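You operate a simulated robot arm through the tools that you are given. There is no shell and no other tool. Be economical: measure what you need, move in short steps, check, and stop when the job is done.

You run a simulated robot arm. Do the job below in one go: nothing can be reset, and whatever is moved stays where it is left.

TASK
Lid and seam the full can in the slide.
Fine: one lid, FIRST and SECOND; end with the roller knob at OPEN and the slide, can in it, at CAN IN; no more drink; the other cans stay.

The check looks at the end state, three seconds after you hand in, the way a careful person would. Anything else that was tipped, shoved, dropped, spilled or broken makes it a failure. A push-on lid holds only when it is set on centred and level and pressed home; a screw cap is set on level and turned clockwise until tight.

THE ROBOT
A 6-joint arm with a two-finger parallel gripper, fixed in place. Base frame: the origin is at the foot of the arm, x ahead of it, y to its left, z up; the work surface is at about z = 863. Readings come in mm, degrees, newtons and seconds.
With the tool pointing down near the work surface it reaches from about 240 to 640 mm from the base axis. Its first joint turns from -66.0 to 66.0 degrees. Payload 2.7 kg.
The TCP is the grasp point between the finger pads, 23 mm short of the fingertips. In the tool frame z runs along the fingers and y along their closing line. Largest opening 94 mm; finger width 38, thickness 10; the body of the gripper, 54 by 96 mm, starts 39 mm behind the TCP.
Orientation is told as [roll, pitch, yaw] about the base's x, y, z axes, in that order, counted from this pose: with the fingers straight down and closing along the base's y, the tool's x points along the base's -x, its y along +y and its z along -z.

THE INTERFACE
- The arm moves only by the tool drive_tool. Its argument "increments" is a list of rows, each an object (a shift or turn left out is 0, a gripper value left out holds the last) with "rotation": the turn, a rotation vector about the base's x, y, z in units of 4 degrees (1.0 is 4 degrees), a list of three; "dp": the shift along the base's x, y, z in units of 20 mm (1.0 is 20 mm), a list of three; "gripper": the closure, from 0 (fully open) to 1 (shut). In form: [{"rotation": [wx, wy, wz], "dp": [dx, dy, dz], "gripper": gripper}, ...]. A call has 1 to 20 rows; each row shifts and turns the commanded pose from where the row before left it. A call with a number of a shift or a turn outside -1 to 1 is refused whole. A row lasts 0.2 s, in which the tool goes at most 50 mm and 8.6 degrees; a call with a longer step from one row to the next is refused whole, and so is a gripper value outside its range. Where a pose cannot be reached the arm comes as near as it can. A force on the tool above 80 N (or 10 N above the force at the start of the call, whichever is more), or a blocked arm, ends the call early, and 0.2 s more pass. Each finger travels about 45 mm/s and halts on what it meets, pressing with about 40 N; the grip force reading is that of the motor and also rises with nothing between the fingers. The clock runs only during rows and for 0.2 s after the last one: add rows that do not move to give the fingers time. It gives the time, the measured TCP pose, the force on the tool (base axes), the opening and the grip force at its end, in the units of the frame above (readings bear some noise).
- Cameras (640 x 400 px; columns grow to the right, rows downward): "scene" is fixed at [93.2, -455.1, 1401.6]; the picture's right is [0.52, -0.85, 0.00], its down [-0.51, -0.31, -0.80] and it looks along [0.68, 0.42, -0.60] (base axes); focal length 228 px, centre (320, 200). "wrist" rides on the gripper at [86, 16, -75] in the tool frame; the picture's right is [-0.18, 0.98, 0.00], its down [-0.58, -0.11, -0.81] and it looks along [-0.79, -0.15, 0.59] (tool axes); focal length 243 px, centre (320, 200). There is no depth. A picture from a camera that has moved, and an enlarged one, comes with that camera's place and axes in the base frame and with its lens.
- snapshot(camera): a new picture of that camera. No time passes.
- enlarge(camera, box): a new picture of the part [left, top, right, bottom] of that camera's present view, enlarged. No time passes.
- hand_in(): hands the job in; it is judged then, once.

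Go step by step. Nothing tells you positions but the pictures and the camera data: compare them with the known pose of the tool, close in by small moves and look again before you grip or let go. The budget is 120 turns and 76 pictures, counting those below and the enlarged ones. Unless the task says otherwise, let go and move clear before handing in, and close with one line.

The tools are called as a command line: name --argument value ..., lists and objects as JSON in quotes. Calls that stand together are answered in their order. drive_tool: Moves the arm, as the interface text tells. Its arguments: {"type":"object","properties":{"increments":{"type":"array","items":{"type":"object","properties":{"rotation":{"type":"array","items":{"type":"number"}},"dp":{"type":"array","items":{"type":"number"}},"gripper":{"type":"number"}}}}},"required":["increments"]} The other tools are called the same way: snapshot (camera) takes a picture; enlarge (camera, box) takes an enlarged picture of a part of a camera's view; hand_in () hands the job in.

At the start:

```text
t: 0.0
eef_pos: [355.6, 53.3, 1278.1]
orientation: [0.0, -0.1, 0.2]
wrist_force: [0.3, 0.1, 0.3]
finger_gap: 94.1
finger_force: 0.0
```

scene: 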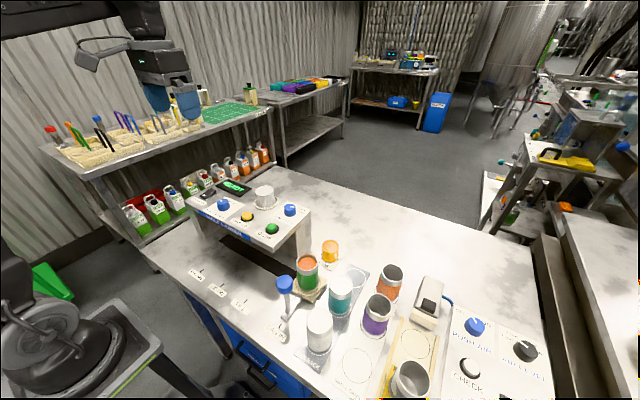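
wrist: 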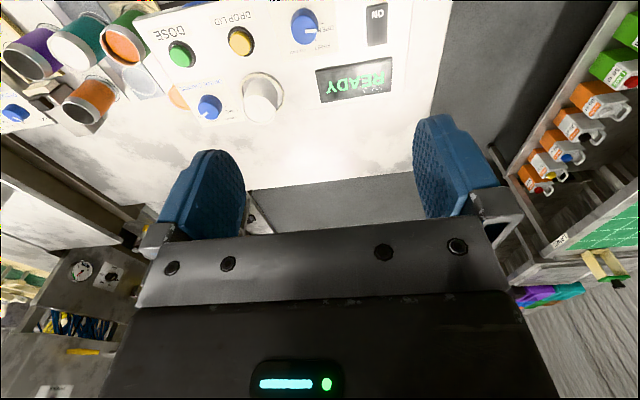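

I see a bench with a filling panel, several cans, a slide and knobs at the lower right. I'll enlarge the key areas first.

enlarge --camera "scene" --box '[270, 230, 430, 400]'

enlarge --camera "scene" --box '[380, 260, 560, 400]'

enlarge --camera "scene" --box '[170, 160, 350, 320]'

```text
2.35 times, centred on (350, 315) of scene
camera zoom: at [93.2, -455.1, 1401.6], right [0.52, -0.85, 0.0], down [-0.51, -0.31, -0.8], along [0.68, 0.42, -0.6], focal length 538 px, centre (249, -71)
```

zoom: 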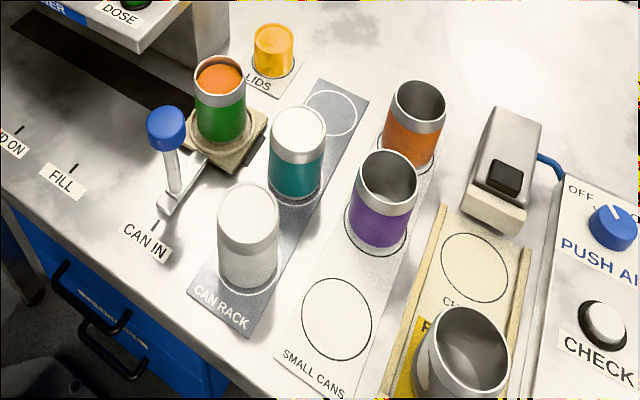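

```text
2.86 times, centred on (470, 330) of scene
camera zoom: at [93.2, -455.1, 1401.6], right [0.52, -0.85, 0.0], down [-0.51, -0.31, -0.8], along [0.68, 0.42, -0.6], focal length 653 px, centre (-109, -171)
```

zoom: 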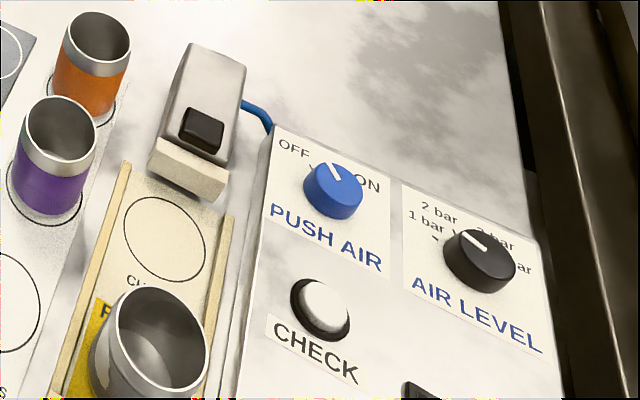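

```text
2.50 times, centred on (260, 240) of scene
camera zoom: at [93.2, -455.1, 1401.6], right [0.52, -0.85, 0.0], down [-0.51, -0.31, -0.8], along [0.68, 0.42, -0.6], focal length 571 px, centre (470, 100)
```

zoom: 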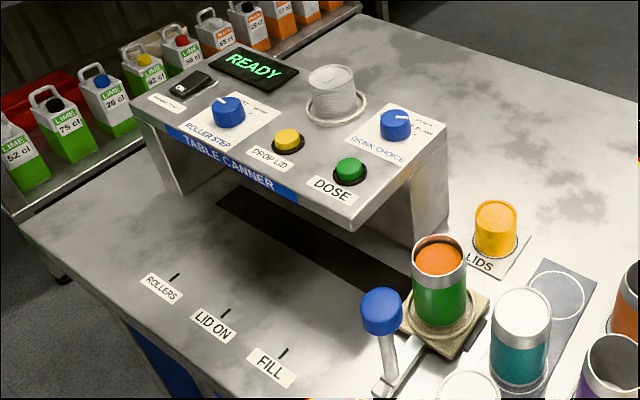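

The slide track runs along y at the ticks near y=-249 (CAN IN), -138 (FILL), -53 (LID ON) and 31 (ROLLERS). The roller knob sits around [375, 28, ~1014]. I'll look more closely at the panel and the lid supplies.

enlarge --camera "scene" --box '[200, 170, 310, 240]'

enlarge --camera "wrist" --box '[150, 0, 420, 150]'

enlarge --camera "scene" --box '[260, 230, 350, 340]'

```text
5.71 times, centred on (255, 205) of scene
camera zoom: at [93.2, -455.1, 1401.6], right [0.52, -0.85, 0.0], down [-0.51, -0.31, -0.8], along [0.68, 0.42, -0.6], focal length 1306 px, centre (691, 171)
```

zoom: 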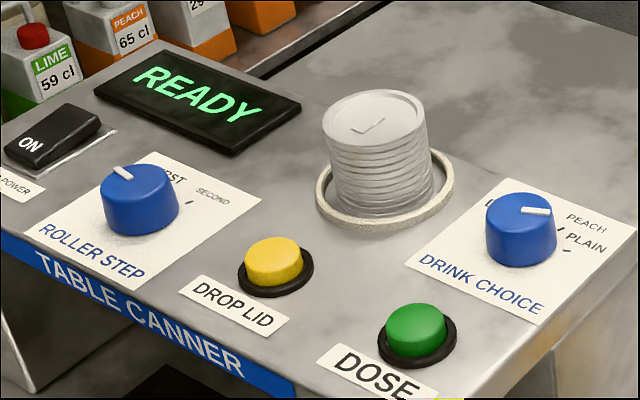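

```text
2.37 times, centred on (285, 75) of wrist
camera zoom: at [267.3, 67.8, 1353.6], right [0.18, 0.98, 0.0], down [0.58, -0.11, 0.81], along [0.79, -0.15, -0.59], focal length 575 px, centre (403, 496)
```

zoom: 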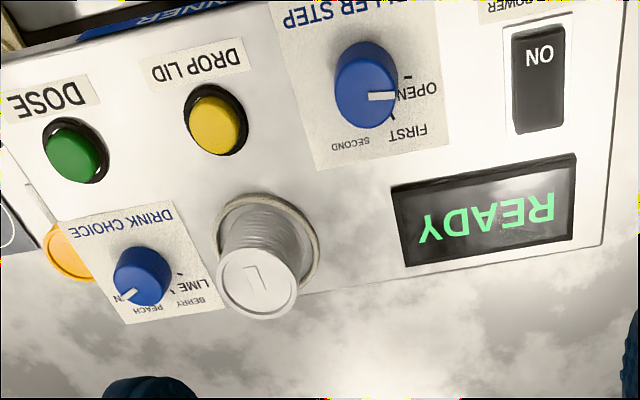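

```text
3.64 times, centred on (305, 285) of scene
camera zoom: at [93.2, -455.1, 1401.6], right [0.52, -0.85, 0.0], down [-0.51, -0.31, -0.8], along [0.68, 0.42, -0.6], focal length 831 px, centre (374, -109)
```

zoom: 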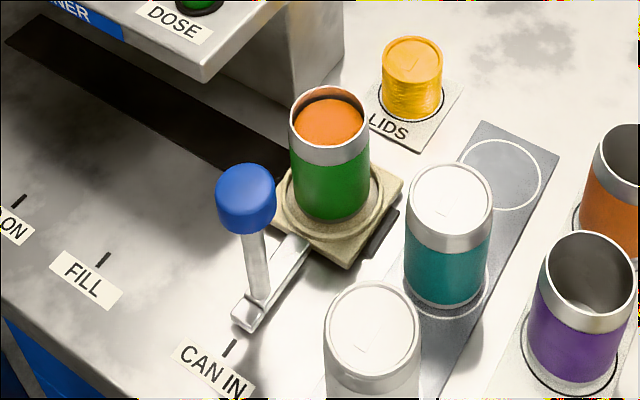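

The canner is on and READY, the silver lid magazine is loaded, and the slide handle is near [282, -253, ~990]. I'll move above the handle and check.

drive_tool --increments '[{"dp": [-0.23, -0.957, -0.4]}, {"dp": [-0.23, -0.957, -0.4]}, {"dp": [-0.23, -0.957, -0.4]}, {"dp": [-0.23, -0.957, -0.4]}, {"dp": [-0.23, -0.957, -0.4]}, {"dp": [-0.23, -0.957, -0.4]}, {"dp": [-0.23, -0.957, -0.4]}, {"dp": [-0.23, -0.957, -0.4]}, {"dp": [-0.23, -0.957, -0.4]}, {"dp": [-0.23, -0.957, -0.4]}, {"dp": [-0.23, -0.957, -0.4]}, {"dp": [-0.23, -0.957, -0.4]}, {"dp": [-0.23, -0.957, -0.4]}, {"dp": [-0.23, -0.957, -0.4]}, {"dp": [-0.23, -0.957, -0.4]}, {"dp": [-0.23, -0.957, -0.4]}, {}]'

snapshot --camera "wrist"

snapshot --camera "scene"

```text
t: 3.6
eef_pos: [281.5, -254.8, 1152.1]
orientation: [0.0, -0.1, 0.0]
wrist_force: [0.7, -0.1, 1.0]
finger_gap: 94.1
finger_force: 0.2
```

```text
67 pictures are left
camera wrist: at [193.9, -238.7, 1226.9], right [0.18, 0.98, 0.0], down [0.58, -0.11, 0.81], along [0.79, -0.15, -0.59], focal length 243 px, centre (320, 200)
```

wrist: 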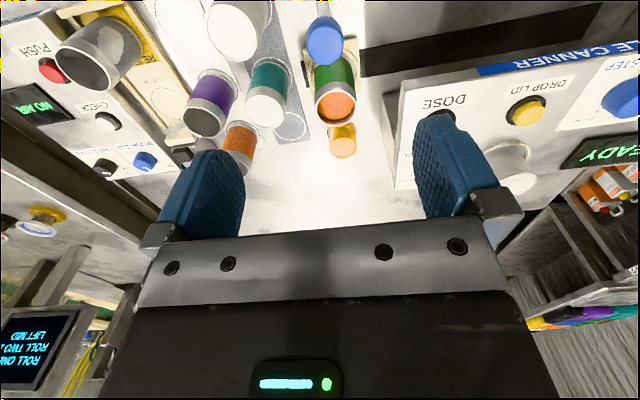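

```text
66 pictures are left
```

scene: 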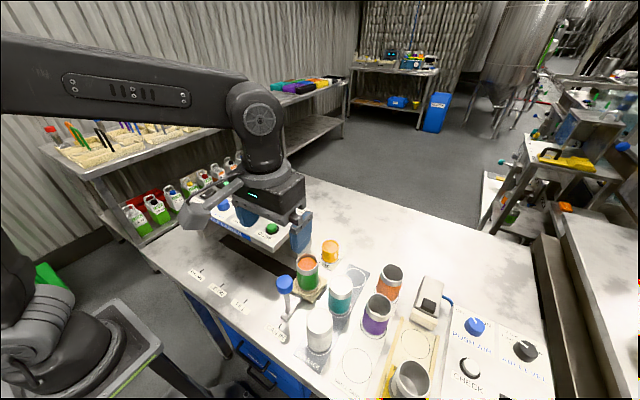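

The handle knob triangulates to about [283, -252, 985]. A white can stands near y=-341 with its top around 950, so I'll narrow the fingers before going down. I'll also read the sign at lower left.

enlarge --camera "wrist" --box '[0, 290, 110, 390]'

drive_tool --increments '[{"gripper": 0.4}, {"dp": [0, 0.1, -0.9]}, {"dp": [0, 0, -1]}, {"dp": [0, 0, -1]}, {"dp": [0, 0, -1]}, {"dp": [0, 0, -1]}, {"dp": [0, 0, -0.6]}, {}]'

enlarge --camera "scene" --box '[220, 200, 370, 340]'

snapshot --camera "wrist"

```text
4.00 times, centred on (55, 340) of wrist
camera zoom: at [193.9, -238.7, 1226.9], right [0.18, 0.98, 0.0], down [0.58, -0.11, 0.81], along [0.79, -0.15, -0.59], focal length 970 px, centre (1380, -360)
```

zoom: 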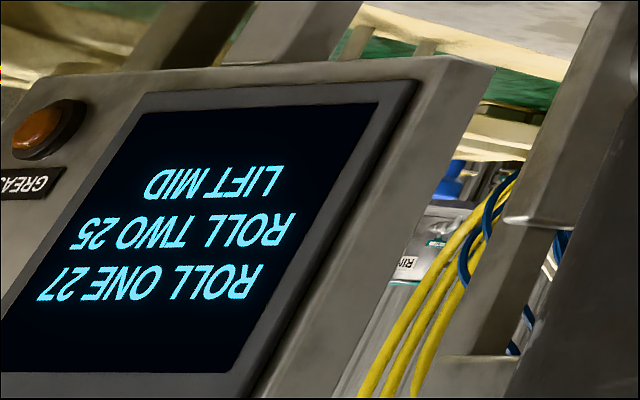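

```text
t: 5.4
eef_pos: [281.7, -249.1, 1041.5]
orientation: [0.0, -0.2, 0.1]
wrist_force: [0.5, 0.4, -0.2]
finger_gap: 56.5
finger_force: 0.0
```

```text
2.86 times, centred on (295, 270) of scene
camera zoom: at [93.2, -455.1, 1401.6], right [0.52, -0.85, 0.0], down [-0.51, -0.31, -0.8], along [0.68, 0.42, -0.6], focal length 653 px, centre (391, 0)
```

zoom: 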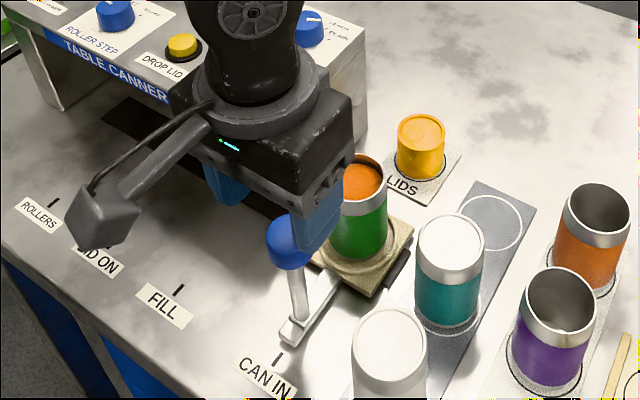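

```text
63 pictures are left
camera wrist: at [194.1, -235.4, 1115.8], right [0.18, 0.98, 0.0], down [0.58, -0.11, 0.81], along [0.79, -0.15, -0.59], focal length 243 px, centre (320, 200)
```

wrist: 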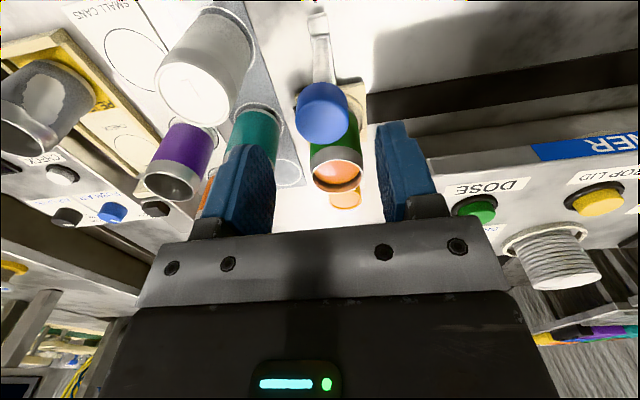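

The knob lies between the open fingers at about [280, -250, 985]. I'll go down and grip it.

drive_tool --increments '[{"dp": [0, 0, -0.8]}, {"dp": [0, 0, -0.8]}, {"dp": [0, 0, -0.7]}, {"dp": [0, 0, -0.5]}, {}]'

enlarge --camera "scene" --box '[220, 200, 370, 340]'

snapshot --camera "wrist"

```text
t: 6.6
eef_pos: [280.3, -251.0, 984.7]
orientation: [-0.1, -0.1, 0.1]
wrist_force: [0.2, 0.0, -0.3]
finger_gap: 56.4
finger_force: 0.0
```

```text
2.86 times, centred on (295, 270) of scene
camera zoom: at [93.2, -455.1, 1401.6], right [0.52, -0.85, 0.0], down [-0.51, -0.31, -0.8], along [0.68, 0.42, -0.6], focal length 653 px, centre (391, 0)
```

zoom: 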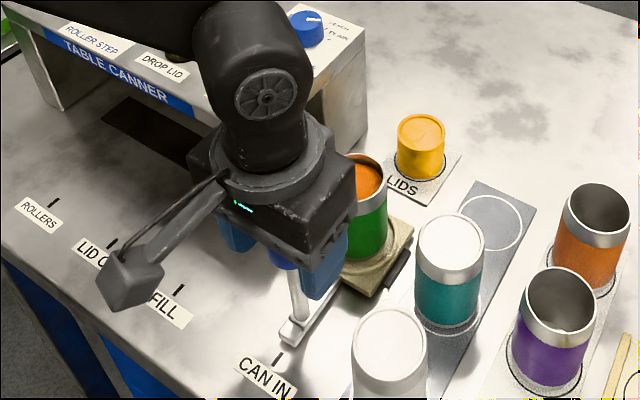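

```text
61 pictures are left
camera wrist: at [194.0, -235.6, 1059.8], right [0.18, 0.98, 0.0], down [0.58, -0.11, 0.81], along [0.79, -0.15, -0.59], focal length 243 px, centre (320, 200)
```

wrist: 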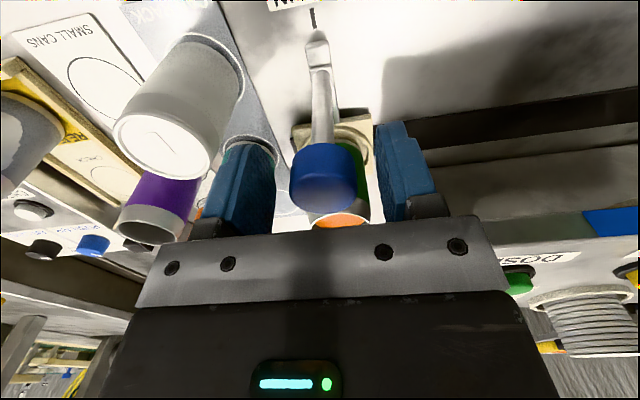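

The knob centre projects on the TCP. I'll close on it.

drive_tool --increments '[{"gripper": 0.5}, {"gripper": 0.6}, {"gripper": 0.7}, {"gripper": 0.8}, {"gripper": 0.8}]'

```text
t: 7.8
eef_pos: [281.8, -248.8, 985.1]
orientation: [0.0, -0.1, 0.1]
wrist_force: [0.1, 4.7, -0.3]
finger_gap: 33.5
finger_force: 45.3
```

Gripped at 33.5 mm. I'll slide gently along +y towards LID ON.

drive_tool --increments '[{"dp": [0, 0.03, 0]}, {"dp": [0, 0.06, 0]}, {"dp": [0, 0.1, 0]}, {"dp": [0, 0.14, 0]}, {"dp": [0, 0.18, 0]}, {"dp": [0, 0.2, 0]}, {"dp": [0, 0.2, 0]}, {"dp": [0, 0.2, 0]}, {"dp": [0, 0.2, 0]}, {"dp": [0, 0.2, 0]}, {"dp": [0, 0.2, 0]}, {"dp": [0, 0.18, 0]}, {"dp": [0, 0.14, 0]}, {"dp": [0, 0.1, 0]}, {"dp": [0, 0.06, 0]}, {"dp": [0, 0.03, 0]}, {}]'

snapshot --camera "scene"

```text
t: 11.4
eef_pos: [281.6, -206.3, 985.8]
orientation: [-0.2, -0.2, 0.0]
wrist_force: [9.6, -0.6, 11.2]
finger_gap: 33.7
finger_force: 45.0
```

```text
60 pictures are left
```

scene: 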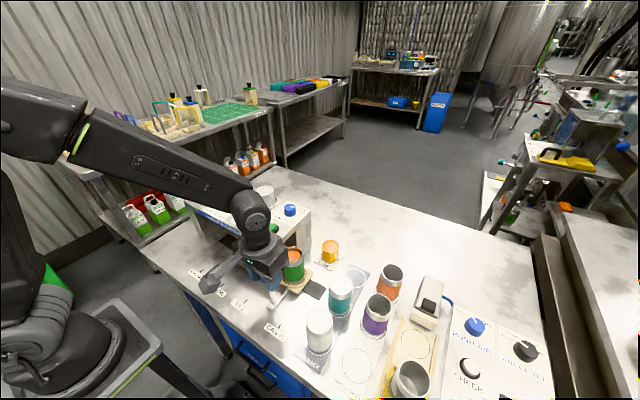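

The slide is moving along with the can. Continuing gently.

drive_tool --increments '[{"dp": [0, 0.05, 0]}, {"dp": [0, 0.1, 0]}, {"dp": [0, 0.15, 0]}, {"dp": [0, 0.2, 0]}, {"dp": [0, 0.25, 0]}, {"dp": [0, 0.25, 0]}, {"dp": [0, 0.25, 0]}, {"dp": [0, 0.25, 0]}, {"dp": [0, 0.25, 0]}, {"dp": [0, 0.25, 0]}, {"dp": [0, 0.25, 0]}, {"dp": [0, 0.25, 0]}, {"dp": [0, 0.25, 0]}, {"dp": [0, 0.25, 0]}, {"dp": [0, 0.25, 0]}, {"dp": [0, 0.2, 0]}, {"dp": [0, 0.15, 0]}, {"dp": [0, 0.1, 0]}, {"dp": [0, 0.05, 0]}, {}]'

drive_tool --increments '[{"dp": [0, 0.05, 0]}, {"dp": [0, 0.1, 0]}, {"dp": [0, 0.15, 0]}, {"dp": [0, 0.2, 0]}, {"dp": [0, 0.25, 0]}, {"dp": [0, 0.25, 0]}, {"dp": [0, 0.25, 0]}, {"dp": [0, 0.25, 0]}, {"dp": [0, 0.25, 0]}, {"dp": [0, 0.25, 0]}, {"dp": [0, 0.25, 0]}, {"dp": [0, 0.25, 0]}, {"dp": [0, 0.25, 0]}, {"dp": [0, 0.25, 0]}, {"dp": [0, 0.25, 0]}, {"dp": [0, 0.2, 0]}, {"dp": [0, 0.15, 0]}, {"dp": [0, 0.1, 0]}, {"dp": [0, 0.05, 0]}, {}]'

snapshot --camera "scene"

snapshot --camera "wrist"

```text
t: 15.6
eef_pos: [281.7, -130.4, 986.2]
orientation: [0.0, -0.1, 0.1]
wrist_force: [2.3, -0.5, 10.6]
finger_gap: 33.4
finger_force: 44.9
```

```text
t: 19.8
eef_pos: [281.6, -55.0, 984.7]
orientation: [0.0, 0.0, 0.1]
wrist_force: [-1.5, 1.6, 15.8]
finger_gap: 33.7
finger_force: 45.1
```

```text
59 pictures are left
```

scene: 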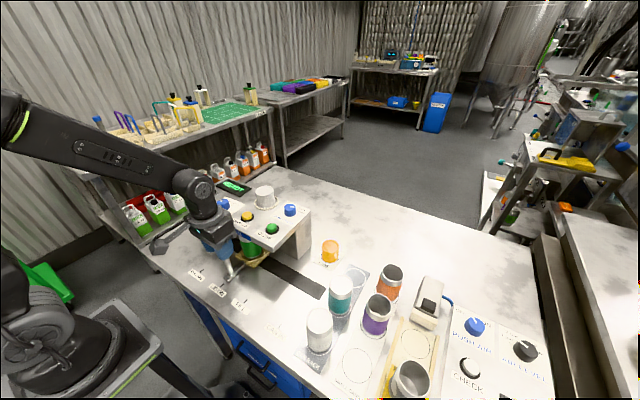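

```text
58 pictures are left
camera wrist: at [193.9, -41.4, 1059.7], right [0.18, 0.98, 0.0], down [0.58, -0.11, 0.81], along [0.79, -0.15, -0.59], focal length 243 px, centre (320, 200)
```

wrist: 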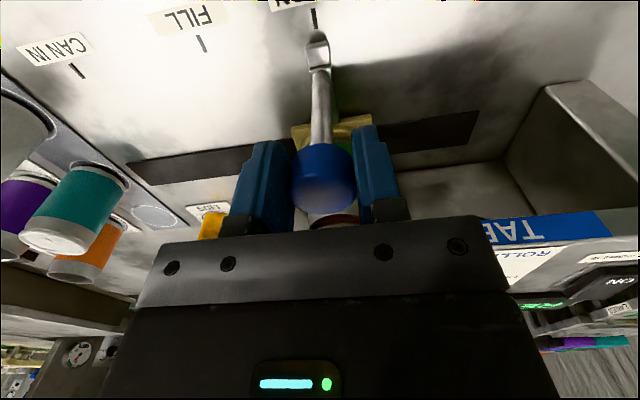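

The LID ON tick lines up with the bar much as CAN IN did. I'll check closely.

enlarge --camera "wrist" --box '[260, 0, 380, 80]'

enlarge --camera "scene" --box '[180, 180, 320, 310]'

```text
5.00 times, centred on (320, 40) of wrist
camera zoom: at [193.9, -41.4, 1059.7], right [0.18, 0.98, 0.0], down [0.58, -0.11, 0.81], along [0.79, -0.15, -0.59], focal length 1213 px, centre (320, 1000)
```

zoom: 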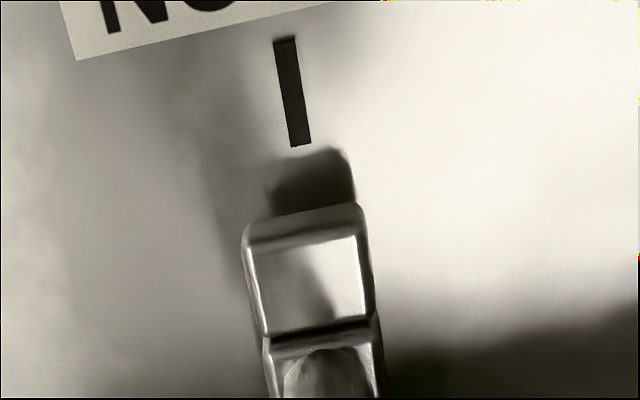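

```text
3.08 times, centred on (250, 245) of scene
camera zoom: at [93.0, -455.1, 1401.6], right [0.52, -0.85, 0.0], down [-0.51, -0.31, -0.8], along [0.68, 0.42, -0.6], focal length 703 px, centre (535, 62)
```

zoom: 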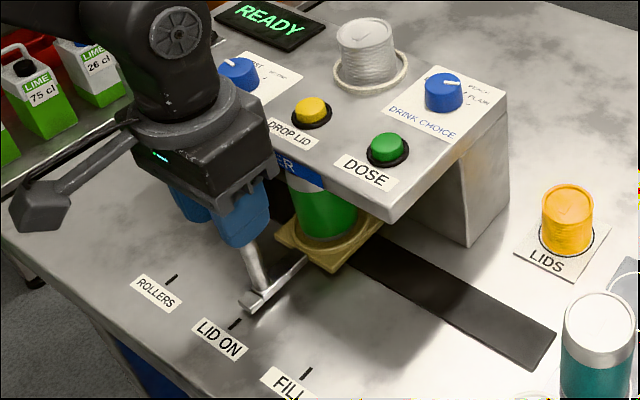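

Corrected for parallax, the bar is lined up with the LID ON tick. I'll release, rise, close the fingers and move above the DROP LID button.

drive_tool --increments '[{"gripper": 0.6}, {"gripper": 0.45}, {"gripper": 0.4}, {}, {"dp": [0, 0, 0.5]}, {"dp": [0, 0, 1]}, {"dp": [0, 0, 1]}, {"dp": [0, 0, 1]}, {"dp": [0, 0, 1]}, {"dp": [0, 0, 1]}, {"dp": [0.9, 0, 0.5], "gripper": 1}, {"dp": [0.9, 0, 0]}, {"dp": [0.9, 0, 0]}, {"dp": [0.9, 0, 0]}, {"dp": [0.9, 0, 0]}, {"dp": [0.3, 0, 0]}, {}]'

snapshot --camera "scene"

snapshot --camera "wrist"

```text
t: 23.4
eef_pos: [376.8, -55.4, 1105.3]
orientation: [0.0, -0.1, 0.1]
wrist_force: [0.1, -0.1, 0.5]
finger_gap: 0.2
finger_force: 39.3
```

```text
55 pictures are left
```

scene: 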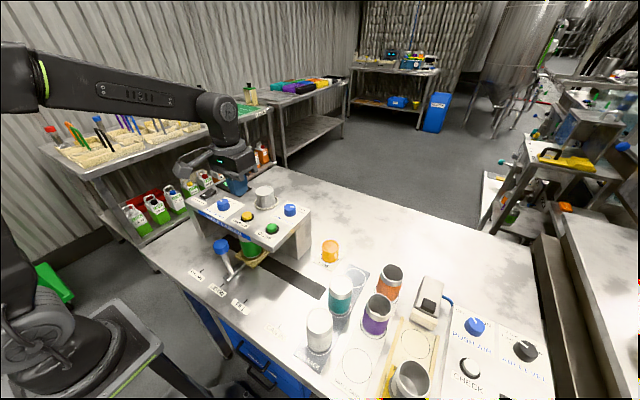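

```text
54 pictures are left
camera wrist: at [289.4, -40.8, 1179.8], right [0.18, 0.98, 0.0], down [0.58, -0.11, 0.81], along [0.79, -0.15, -0.59], focal length 243 px, centre (320, 200)
```

wrist: 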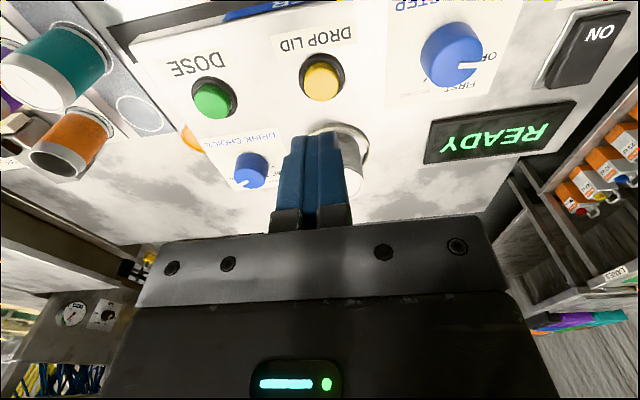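

The button is directly below at about [378, -56]. I'll descend and press gently.

drive_tool --increments '[{"dp": [0, 0, -1]}, {"dp": [0, 0, -1]}, {"dp": [0, 0, -0.8]}, {"dp": [0, 0, -0.2]}, {"dp": [0, 0, -0.1]}, {"dp": [0, 0, -0.1]}, {}]'

snapshot --camera "wrist"

enlarge --camera "scene" --box '[180, 160, 320, 290]'

```text
t: 25.0
eef_pos: [377.5, -55.3, 1040.7]
orientation: [-0.1, -0.1, 0.1]
wrist_force: [0.4, -0.5, 0.0]
finger_gap: 0.1
finger_force: 39.7
```

```text
53 pictures are left
camera wrist: at [289.5, -41.4, 1115.8], right [0.18, 0.98, 0.0], down [0.58, -0.11, 0.81], along [0.79, -0.15, -0.59], focal length 243 px, centre (320, 200)
```

wrist: 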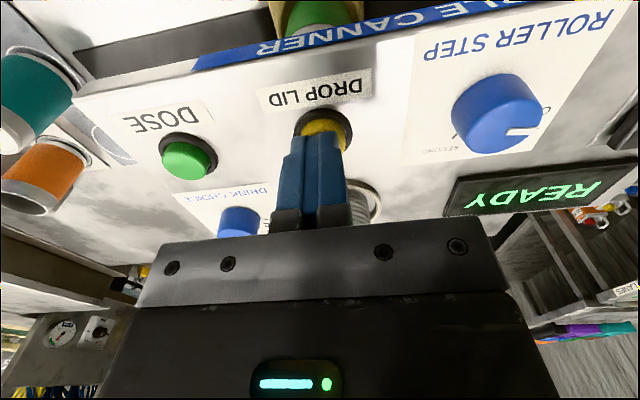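

```text
3.08 times, centred on (250, 225) of scene
camera zoom: at [93.2, -455.1, 1401.6], right [0.52, -0.85, 0.0], down [-0.51, -0.31, -0.8], along [0.68, 0.42, -0.6], focal length 703 px, centre (535, 123)
```

zoom: 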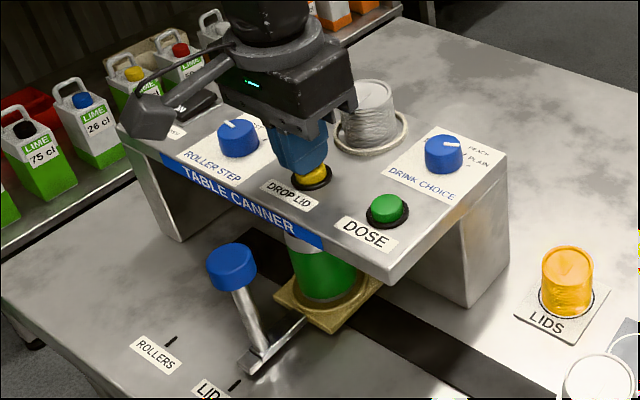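

The fingertips are over the button. Pressing slowly.

drive_tool --increments '[{"dp": [0, 0, -0.08]}, {"dp": [0, 0, -0.08]}, {"dp": [0, 0, -0.08]}, {"dp": [0, 0, -0.05]}]'

```text
t: 26.0
eef_pos: [376.8, -55.8, 1035.9]
orientation: [-0.1, -0.1, 0.1]
wrist_force: [1.1, 0.3, 1.5]
finger_gap: 0.0
finger_force: 39.8
```

drive_tool --increments '[{"dp": [0, 0, -0.08]}, {"dp": [0, 0, -0.08]}, {"dp": [0, 0, -0.08]}]'

enlarge --camera "scene" --box '[180, 160, 320, 290]'

```text
t: 26.8
eef_pos: [378.1, -55.2, 1032.2]
orientation: [-0.1, -0.1, 0.1]
wrist_force: [-2.5, 1.4, 15.4]
finger_gap: 0.1
finger_force: 40.3
```

```text
3.08 times, centred on (250, 225) of scene
camera zoom: at [92.9, -455.1, 1401.6], right [0.52, -0.85, 0.0], down [-0.51, -0.31, -0.8], along [0.68, 0.42, -0.6], focal length 703 px, centre (535, 123)
```

zoom: 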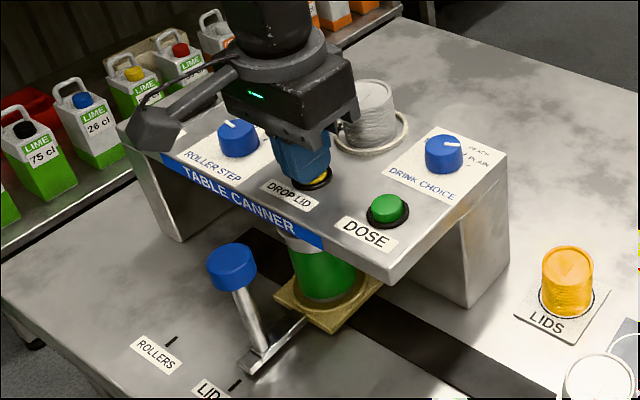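

drive_tool --increments '[{"dp": [0, 0, -0.06]}, {"dp": [0, 0, -0.06]}]'

snapshot --camera "wrist"

```text
t: 27.4
eef_pos: [376.6, -56.8, 1029.3]
orientation: [-0.2, -0.2, 0.0]
wrist_force: [-8.2, -1.7, 29.1]
finger_gap: 0.0
finger_force: 40.3
```

```text
50 pictures are left
camera wrist: at [289.6, -41.5, 1103.4], right [0.18, 0.98, 0.0], down [0.58, -0.11, 0.81], along [0.8, -0.15, -0.59], focal length 243 px, centre (320, 200)
```

wrist: 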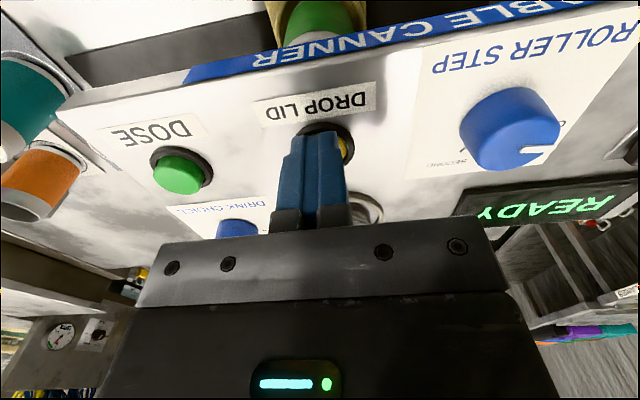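

Still READY with force rising linearly. A little more.

drive_tool --increments '[{"dp": [0, 0, -0.06]}, {"dp": [0, 0, -0.04]}]'

snapshot --camera "wrist"

```text
t: 28.0
eef_pos: [377.0, -56.0, 1027.4]
orientation: [0.0, -0.3, 0.2]
wrist_force: [-9.1, -2.3, 37.4]
finger_gap: 0.2
finger_force: 40.1
```

```text
49 pictures are left
camera wrist: at [289.5, -41.6, 1101.9], right [0.18, 0.98, 0.0], down [0.58, -0.11, 0.81], along [0.8, -0.15, -0.59], focal length 243 px, centre (320, 200)
```

wrist: 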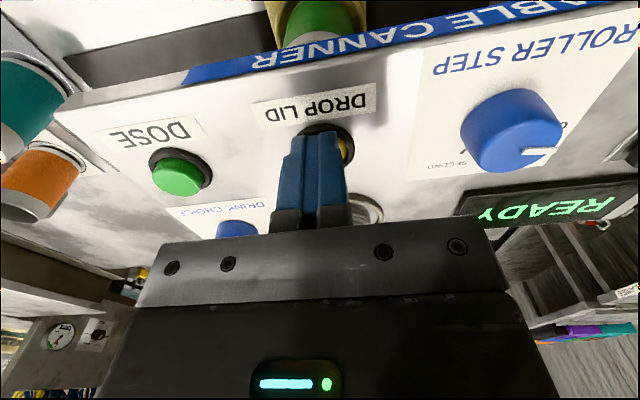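

I'll lift and see whether a lid dropped, comparing the stack and the can.

drive_tool --increments '[{"dp": [0, 0, 0.5]}, {"dp": [0, 0, 0.8]}, {"dp": [0, 0, 1]}, {"dp": [0, 0, 1]}, {"dp": [0, 0, 1]}, {}]'

snapshot --camera "wrist"

enlarge --camera "scene" --box '[200, 170, 310, 240]'

enlarge --camera "scene" --box '[200, 220, 290, 310]'

```text
t: 29.4
eef_pos: [375.9, -54.3, 1111.6]
orientation: [0.0, 0.0, 0.1]
wrist_force: [0.2, 0.2, 0.7]
finger_gap: 0.0
finger_force: 40.4
```

```text
48 pictures are left
camera wrist: at [288.9, -40.3, 1187.1], right [0.18, 0.98, 0.0], down [0.58, -0.11, 0.81], along [0.79, -0.15, -0.59], focal length 243 px, centre (320, 200)
```

wrist: 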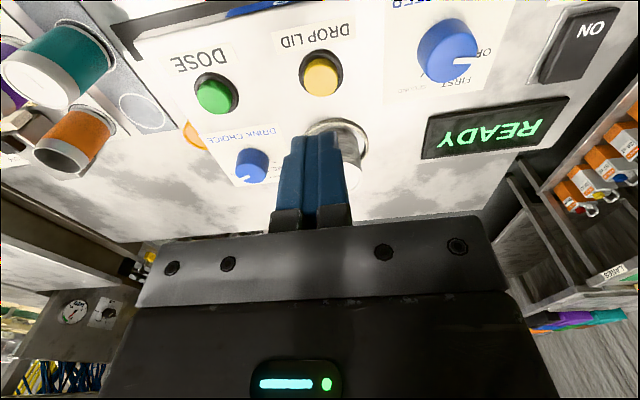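

```text
5.71 times, centred on (255, 205) of scene
camera zoom: at [93.2, -455.1, 1401.6], right [0.52, -0.85, 0.0], down [-0.51, -0.31, -0.8], along [0.68, 0.42, -0.6], focal length 1306 px, centre (691, 171)
```

zoom: 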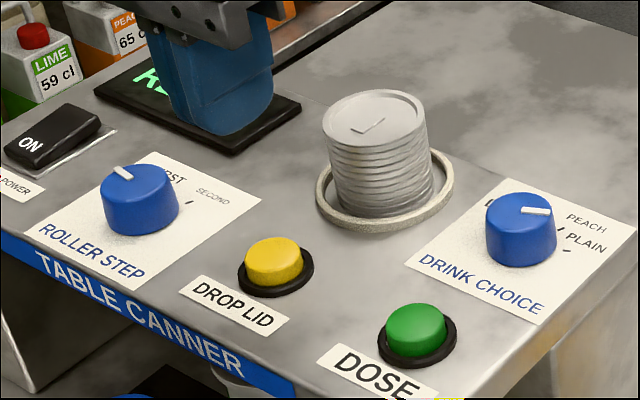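

```text
4.44 times, centred on (245, 265) of scene
camera zoom: at [93.2, -455.1, 1401.6], right [0.52, -0.85, 0.0], down [-0.51, -0.31, -0.8], along [0.68, 0.42, -0.6], focal length 1016 px, centre (653, -89)
```

zoom: 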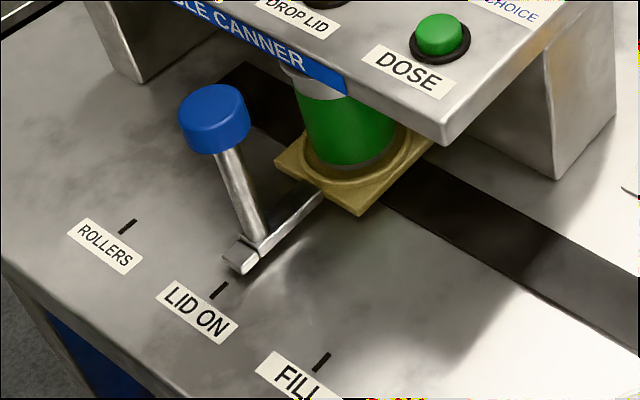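

The stack looks unchanged, so I must know whether a lid dropped before pressing again. I'll move the wrist camera low in front of the machine to look at the can top.

drive_tool --increments '[{"dp": [-1, -0.6, 0]}, {"dp": [-1, -0.8, 0]}, {"dp": [-1, -1, 0]}, {"dp": [-1, -1, 0]}, {"dp": [-1, -1, 0]}, {"dp": [0, -1, -0.5]}, {"dp": [0, -1, -1]}, {"dp": [0, -0.7, -1]}, {"dp": [0, 0, -1]}, {"dp": [0, 0, -1]}, {"dp": [0, 0, -1]}, {"dp": [0, 0, -1]}, {"dp": [0, 0, -1]}, {"dp": [0, 0, -1]}, {}]'

snapshot --camera "wrist"

```text
t: 32.6
eef_pos: [277.2, -198.6, 941.3]
orientation: [0.0, -0.1, 0.0]
wrist_force: [0.2, -0.3, -0.6]
finger_gap: 0.0
finger_force: 39.3
```

```text
45 pictures are left
camera wrist: at [189.6, -182.4, 1016.0], right [0.18, 0.98, 0.0], down [0.58, -0.11, 0.81], along [0.79, -0.15, -0.59], focal length 243 px, centre (320, 200)
```

wrist: 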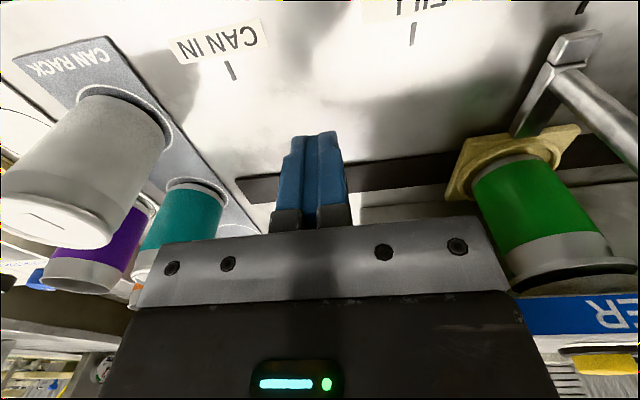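

enlarge --camera "wrist" --box '[500, 200, 640, 310]'

```text
3.64 times, centred on (570, 255) of wrist
camera zoom: at [189.6, -182.4, 1016.0], right [0.18, 0.98, 0.0], down [0.58, -0.11, 0.81], along [0.79, -0.15, -0.59], focal length 882 px, centre (-589, 0)
```

zoom: 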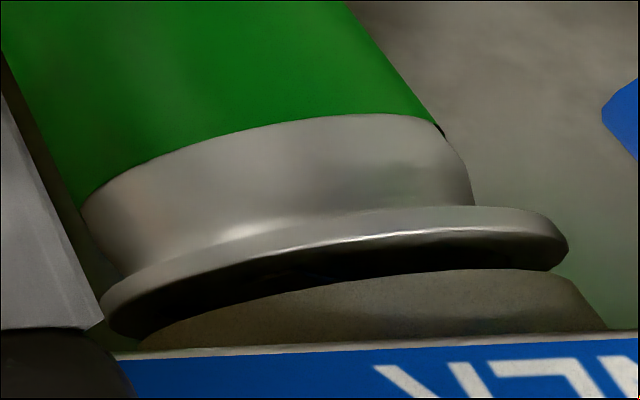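

A flanged lid seems to be resting on the can under the chute, and it moves with the can only if it really is one. I'll grip the handle again and slide to ROLLERS, then look.

drive_tool --increments '[{"dp": [0, 0, 1], "gripper": 0.4}, {"dp": [0, 0, 1]}, {"dp": [0, 0, 1]}, {"dp": [0, 0, 1]}, {"dp": [0, 0, 1]}, {"dp": [0, 0.5, 0.5]}, {"dp": [0.05, 1, 0]}, {"dp": [0.05, 1, 0]}, {"dp": [0.05, 1, 0]}, {"dp": [0.05, 1, 0]}, {"dp": [0, 1, 0]}, {"dp": [0, 1, 0]}, {"dp": [0, 0.67, 0]}, {"dp": [0, 0, -0.7]}, {"dp": [0, 0, -0.8]}, {"dp": [0, 0, -0.8]}, {"dp": [0, 0, -0.7]}, {"dp": [0, 0, -0.3]}, {}]'

snapshot --camera "wrist"

```text
t: 36.6
eef_pos: [281.1, -55.1, 985.6]
orientation: [0.0, 0.1, 0.2]
wrist_force: [-0.2, -0.1, 0.3]
finger_gap: 56.4
finger_force: 0.1
```

```text
43 pictures are left
camera wrist: at [193.0, -39.7, 1060.3], right [0.18, 0.98, 0.0], down [0.58, -0.11, 0.81], along [0.79, -0.15, -0.59], focal length 243 px, centre (320, 200)
```

wrist: 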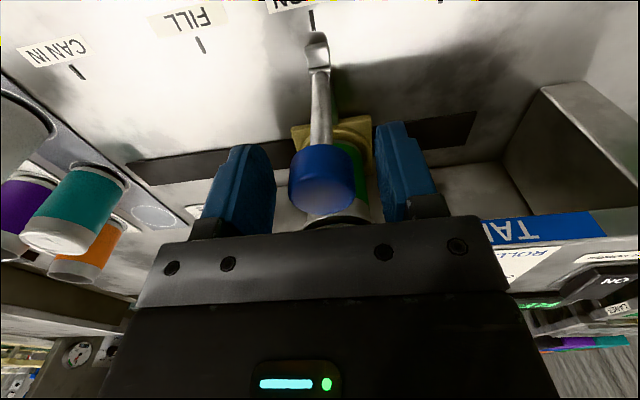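

The can top now looks lidded (no drink colour visible). I'll grip and slide gently to ROLLERS.

drive_tool --increments '[{"gripper": 0.55}, {"gripper": 0.65}, {"gripper": 0.8}, {"gripper": 0.8}, {}]'

drive_tool --increments '[{"dp": [0, 0.05, 0]}, {"dp": [0, 0.1, 0]}, {"dp": [0, 0.15, 0]}, {"dp": [0, 0.2, 0]}, {"dp": [0, 0.25, 0]}, {"dp": [0, 0.25, 0]}, {"dp": [0, 0.25, 0]}, {"dp": [0, 0.25, 0]}, {"dp": [0, 0.25, 0]}, {"dp": [0, 0.25, 0]}, {"dp": [0, 0.25, 0]}, {"dp": [0, 0.25, 0]}, {"dp": [0, 0.25, 0]}, {"dp": [0, 0.25, 0]}, {"dp": [0, 0.25, 0]}, {"dp": [0, 0.25, 0]}, {"dp": [0, 0.2, 0]}, {"dp": [0, 0.15, 0]}, {"dp": [0, 0.1, 0]}, {"dp": [0, 0.05, 0]}]'

enlarge --camera "wrist" --box '[220, 0, 420, 120]'

```text
t: 37.8
eef_pos: [280.8, -54.7, 985.4]
orientation: [0.0, -0.1, 0.1]
wrist_force: [-0.6, 0.7, -2.4]
finger_gap: 33.6
finger_force: 45.2
```

```text
t: 42.0
eef_pos: [279.8, 25.7, 986.1]
orientation: [0.0, 0.2, 0.1]
wrist_force: [-21.1, 0.4, 0.3]
finger_gap: 33.4
finger_force: 44.8
```

```text
3.20 times, centred on (320, 60) of wrist
camera zoom: at [193.4, 39.9, 1060.6], right [0.18, 0.98, 0.0], down [0.58, -0.11, 0.81], along [0.79, -0.15, -0.59], focal length 776 px, centre (320, 648)
```

zoom: 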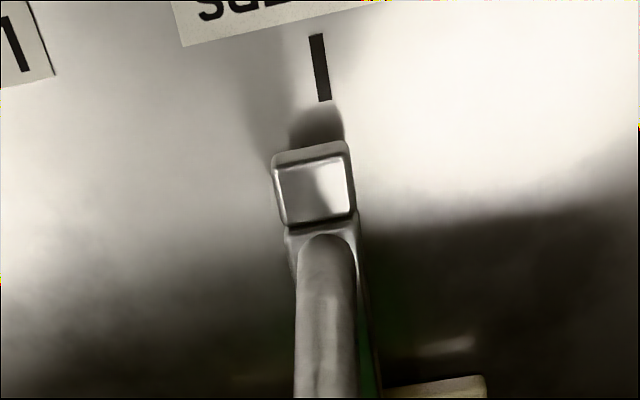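

The bar is about 4 mm short of the ROLLERS tick. Nudging forward.

drive_tool --increments '[{"dp": [0, 0.07, 0]}, {"dp": [0, 0.09, 0]}, {"dp": [0, 0.05, 0]}, {}]'

enlarge --camera "wrist" --box '[220, 0, 420, 120]'

```text
t: 43.0
eef_pos: [280.9, 29.6, 985.4]
orientation: [0.1, -0.1, 0.1]
wrist_force: [-15.0, -0.9, 4.0]
finger_gap: 33.8
finger_force: 45.2
```

```text
3.20 times, centred on (320, 60) of wrist
camera zoom: at [193.4, 44.4, 1060.6], right [0.18, 0.98, 0.0], down [0.58, -0.11, 0.81], along [0.79, -0.15, -0.59], focal length 776 px, centre (320, 648)
```

zoom: 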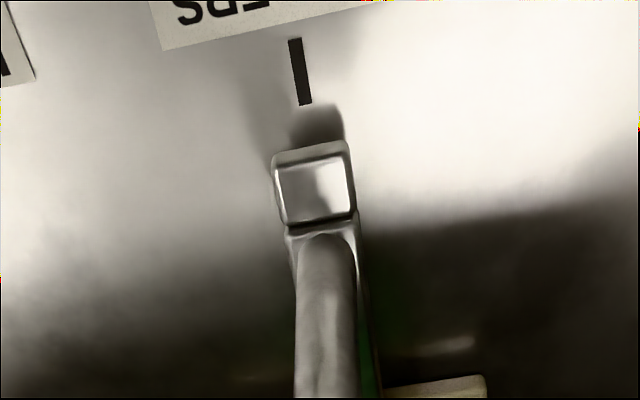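

About 1 mm past now; I'll nudge back, release and rise, then look at the can and the roller knob.

drive_tool --increments '[{"dp": [0, -0.045, 0]}, {}, {"gripper": 0.6}, {"gripper": 0.45}, {"gripper": 0.4}, {}, {"dp": [0, 0, 0.5]}, {"dp": [0, 0, 1]}, {"dp": [0, 0, 1]}, {"dp": [0, 0, 1]}, {"dp": [0, 0, 1]}, {"dp": [0, 0, 1]}, {"dp": [0.2, 0, 1]}, {}]'

enlarge --camera "scene" --box '[170, 170, 310, 310]'

snapshot --camera "wrist"

```text
t: 46.0
eef_pos: [283.8, 27.7, 1115.4]
orientation: [0.0, -0.1, 0.1]
wrist_force: [0.0, -0.2, -0.2]
finger_gap: 56.3
finger_force: 0.1
```

```text
2.86 times, centred on (240, 240) of scene
camera zoom: at [93.2, -455.1, 1401.6], right [0.52, -0.85, 0.0], down [-0.51, -0.31, -0.8], along [0.68, 0.42, -0.6], focal length 653 px, centre (549, 86)
```

zoom: 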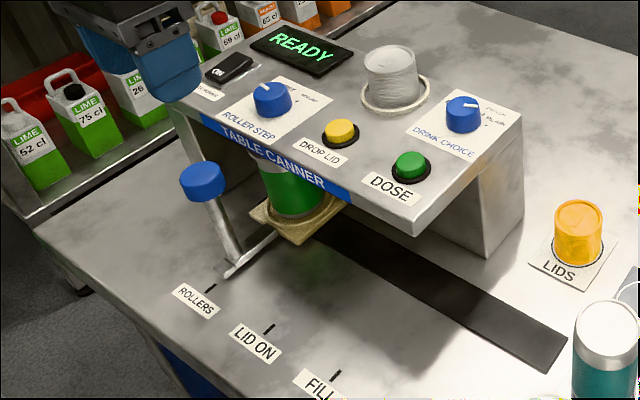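

```text
39 pictures are left
camera wrist: at [197.3, 42.7, 1190.2], right [0.18, 0.98, 0.0], down [0.58, -0.11, 0.81], along [0.79, -0.15, -0.59], focal length 243 px, centre (320, 200)
```

wrist: 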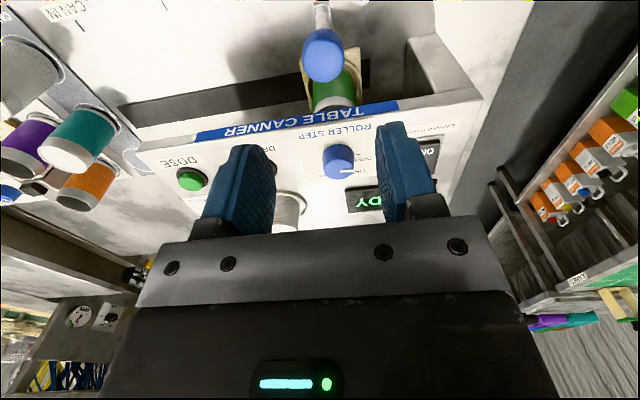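

Before rolling I'll confirm the lid travelled with the can, using the same low viewpoint.

drive_tool --increments '[{"dp": [0, -1, 0], "gripper": 1}, {"dp": [0, -1, 0]}, {"dp": [0, -1, 0]}, {"dp": [0, -1, 0]}, {"dp": [0, -1, 0]}, {"dp": [-0.3, -1, 0]}, {"dp": [0, -1, 0]}, {"dp": [0, 0, -1]}, {"dp": [0, 0, -1]}, {"dp": [0, 0, -1]}, {"dp": [0, 0, -1]}, {"dp": [0, 0, -1]}, {"dp": [0, 0, -1]}, {"dp": [0, 0, -1]}, {"dp": [0, 0, -1]}, {"dp": [0, 0, -0.6]}, {}]'

enlarge --camera "wrist" --box '[450, 120, 640, 310]'

```text
t: 49.6
eef_pos: [279.5, -112.4, 943.2]
orientation: [0.0, 0.0, 0.1]
wrist_force: [-0.2, 0.8, 0.7]
finger_gap: 0.0
finger_force: 40.4
```

```text
2.11 times, centred on (545, 215) of wrist
camera zoom: at [191.0, -97.2, 1018.3], right [0.18, 0.98, 0.0], down [0.58, -0.11, 0.81], along [0.79, -0.15, -0.59], focal length 511 px, centre (-154, 168)
```

zoom: 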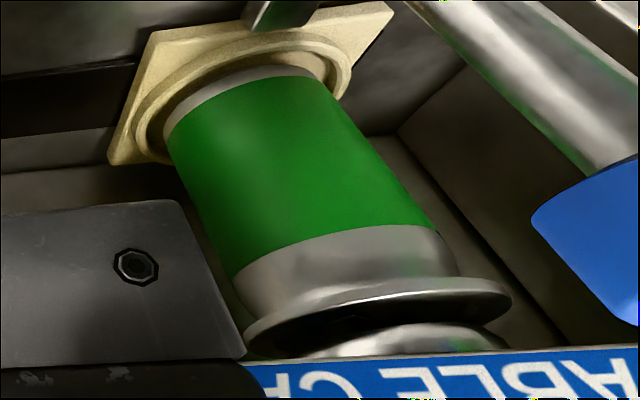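

The lid sits on the can at the rollers. Now I'll move above the ROLLER STEP knob.

drive_tool --increments '[{"dp": [0, 0, 1]}, {"dp": [0, 0, 1]}, {"dp": [0, 0, 1]}, {"dp": [0, 0, 1]}, {"dp": [0, 0, 1]}, {"dp": [0, 0, 1]}, {"dp": [0, 0, 1]}, {"dp": [0, 0, 1]}, {"dp": [0, 0, 0.6]}, {"dp": [0, 1, 0], "gripper": 0.35}, {"dp": [0.6, 1, 0]}, {"dp": [0.8, 1, 0]}, {"dp": [0.8, 1, 0]}, {"dp": [0.8, 1, 0]}, {"dp": [0.8, 1, 0]}, {"dp": [0.8, 1, 0]}, {}]'

enlarge --camera "wrist" --box '[200, 0, 440, 200]'

enlarge --camera "scene" --box '[180, 160, 320, 260]'

```text
t: 53.2
eef_pos: [371.8, 28.4, 1114.6]
orientation: [0.1, -0.1, 0.2]
wrist_force: [-0.5, -0.7, 0.4]
finger_gap: 61.1
finger_force: 0.1
```

```text
2.00 times, centred on (320, 100) of wrist
camera zoom: at [283.4, 42.6, 1189.2], right [0.18, 0.98, 0.0], down [0.58, -0.11, 0.81], along [0.79, -0.15, -0.59], focal length 485 px, centre (320, 400)
```

zoom: 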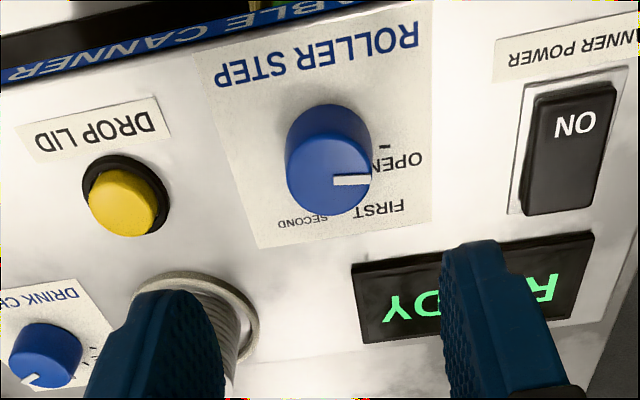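

```text
4.00 times, centred on (250, 210) of scene
camera zoom: at [93.2, -455.1, 1401.6], right [0.52, -0.85, 0.0], down [-0.51, -0.31, -0.8], along [0.68, 0.42, -0.6], focal length 914 px, centre (600, 160)
```

zoom: 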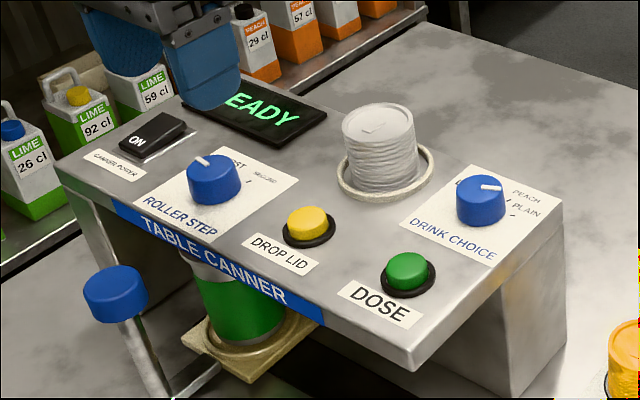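

The knob centre refines to about [378, 28] with the pointer at OPEN. I'll descend around it with the fingers open.

drive_tool --increments '[{"dp": [0.3, 0, -0.8]}, {"dp": [0, 0, -1]}, {"dp": [0, 0, -1]}, {"dp": [0, 0, -0.8]}, {"dp": [0, 0, -0.4]}, {}]'

snapshot --camera "wrist"

enlarge --camera "scene" --box '[180, 160, 280, 240]'

```text
t: 54.6
eef_pos: [376.2, 28.4, 1036.4]
orientation: [0.0, -0.1, 0.2]
wrist_force: [-0.2, 0.2, 0.3]
finger_gap: 61.2
finger_force: 0.1
```

```text
35 pictures are left
camera wrist: at [288.6, 42.8, 1109.5], right [0.18, 0.98, 0.0], down [0.58, -0.11, 0.81], along [0.79, -0.15, -0.59], focal length 243 px, centre (320, 200)
```

wrist: 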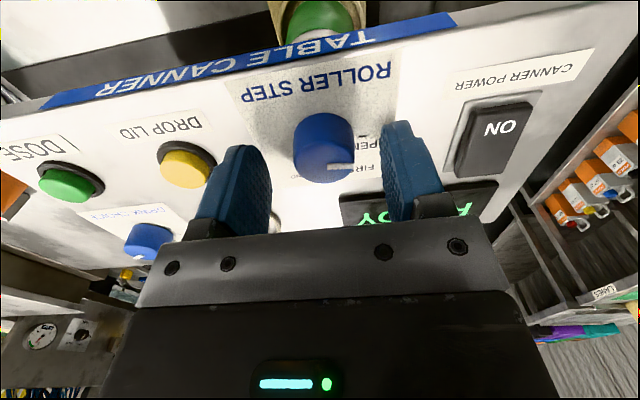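

```text
5.00 times, centred on (230, 200) of scene
camera zoom: at [93.2, -455.1, 1401.6], right [0.52, -0.85, 0.0], down [-0.51, -0.31, -0.8], along [0.68, 0.42, -0.6], focal length 1143 px, centre (770, 200)
```

zoom: 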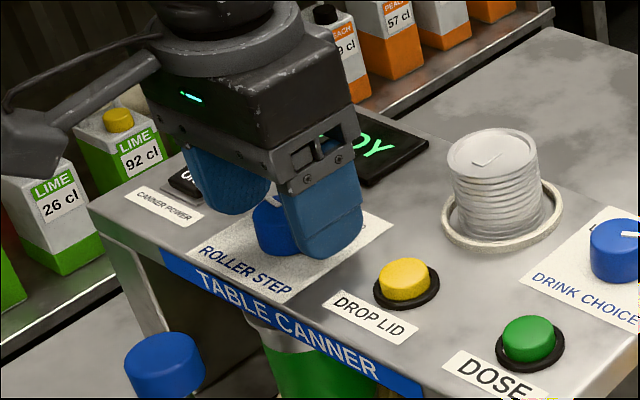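

Aligned. I'll lower about 10 mm more and close.

drive_tool --increments '[{"dp": [0.1, 0, -0.25]}, {"dp": [0, 0, -0.2]}, {}]'

drive_tool --increments '[{"gripper": 0.5}, {"gripper": 0.6}, {"gripper": 0.75}, {"gripper": 0.75}, {}]'

enlarge --camera "wrist" --box '[220, 60, 480, 240]'

```text
t: 55.4
eef_pos: [378.8, 28.0, 1026.0]
orientation: [0.0, -0.1, 0.1]
wrist_force: [0.1, 0.4, 0.6]
finger_gap: 60.9
finger_force: 0.1
```

```text
t: 56.6
eef_pos: [379.7, 30.1, 1027.0]
orientation: [0.0, -0.2, 0.1]
wrist_force: [-1.2, 25.0, -2.9]
finger_gap: 32.7
finger_force: 45.0
```

```text
2.22 times, centred on (350, 150) of wrist
camera zoom: at [291.0, 44.5, 1101.1], right [0.18, 0.98, 0.0], down [0.58, -0.11, 0.81], along [0.79, -0.15, -0.59], focal length 539 px, centre (253, 311)
```

zoom: 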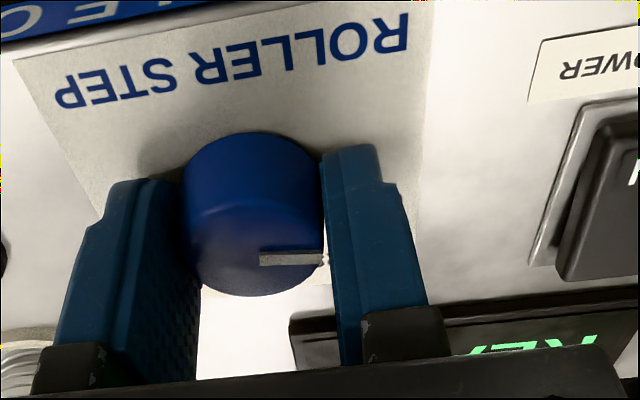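

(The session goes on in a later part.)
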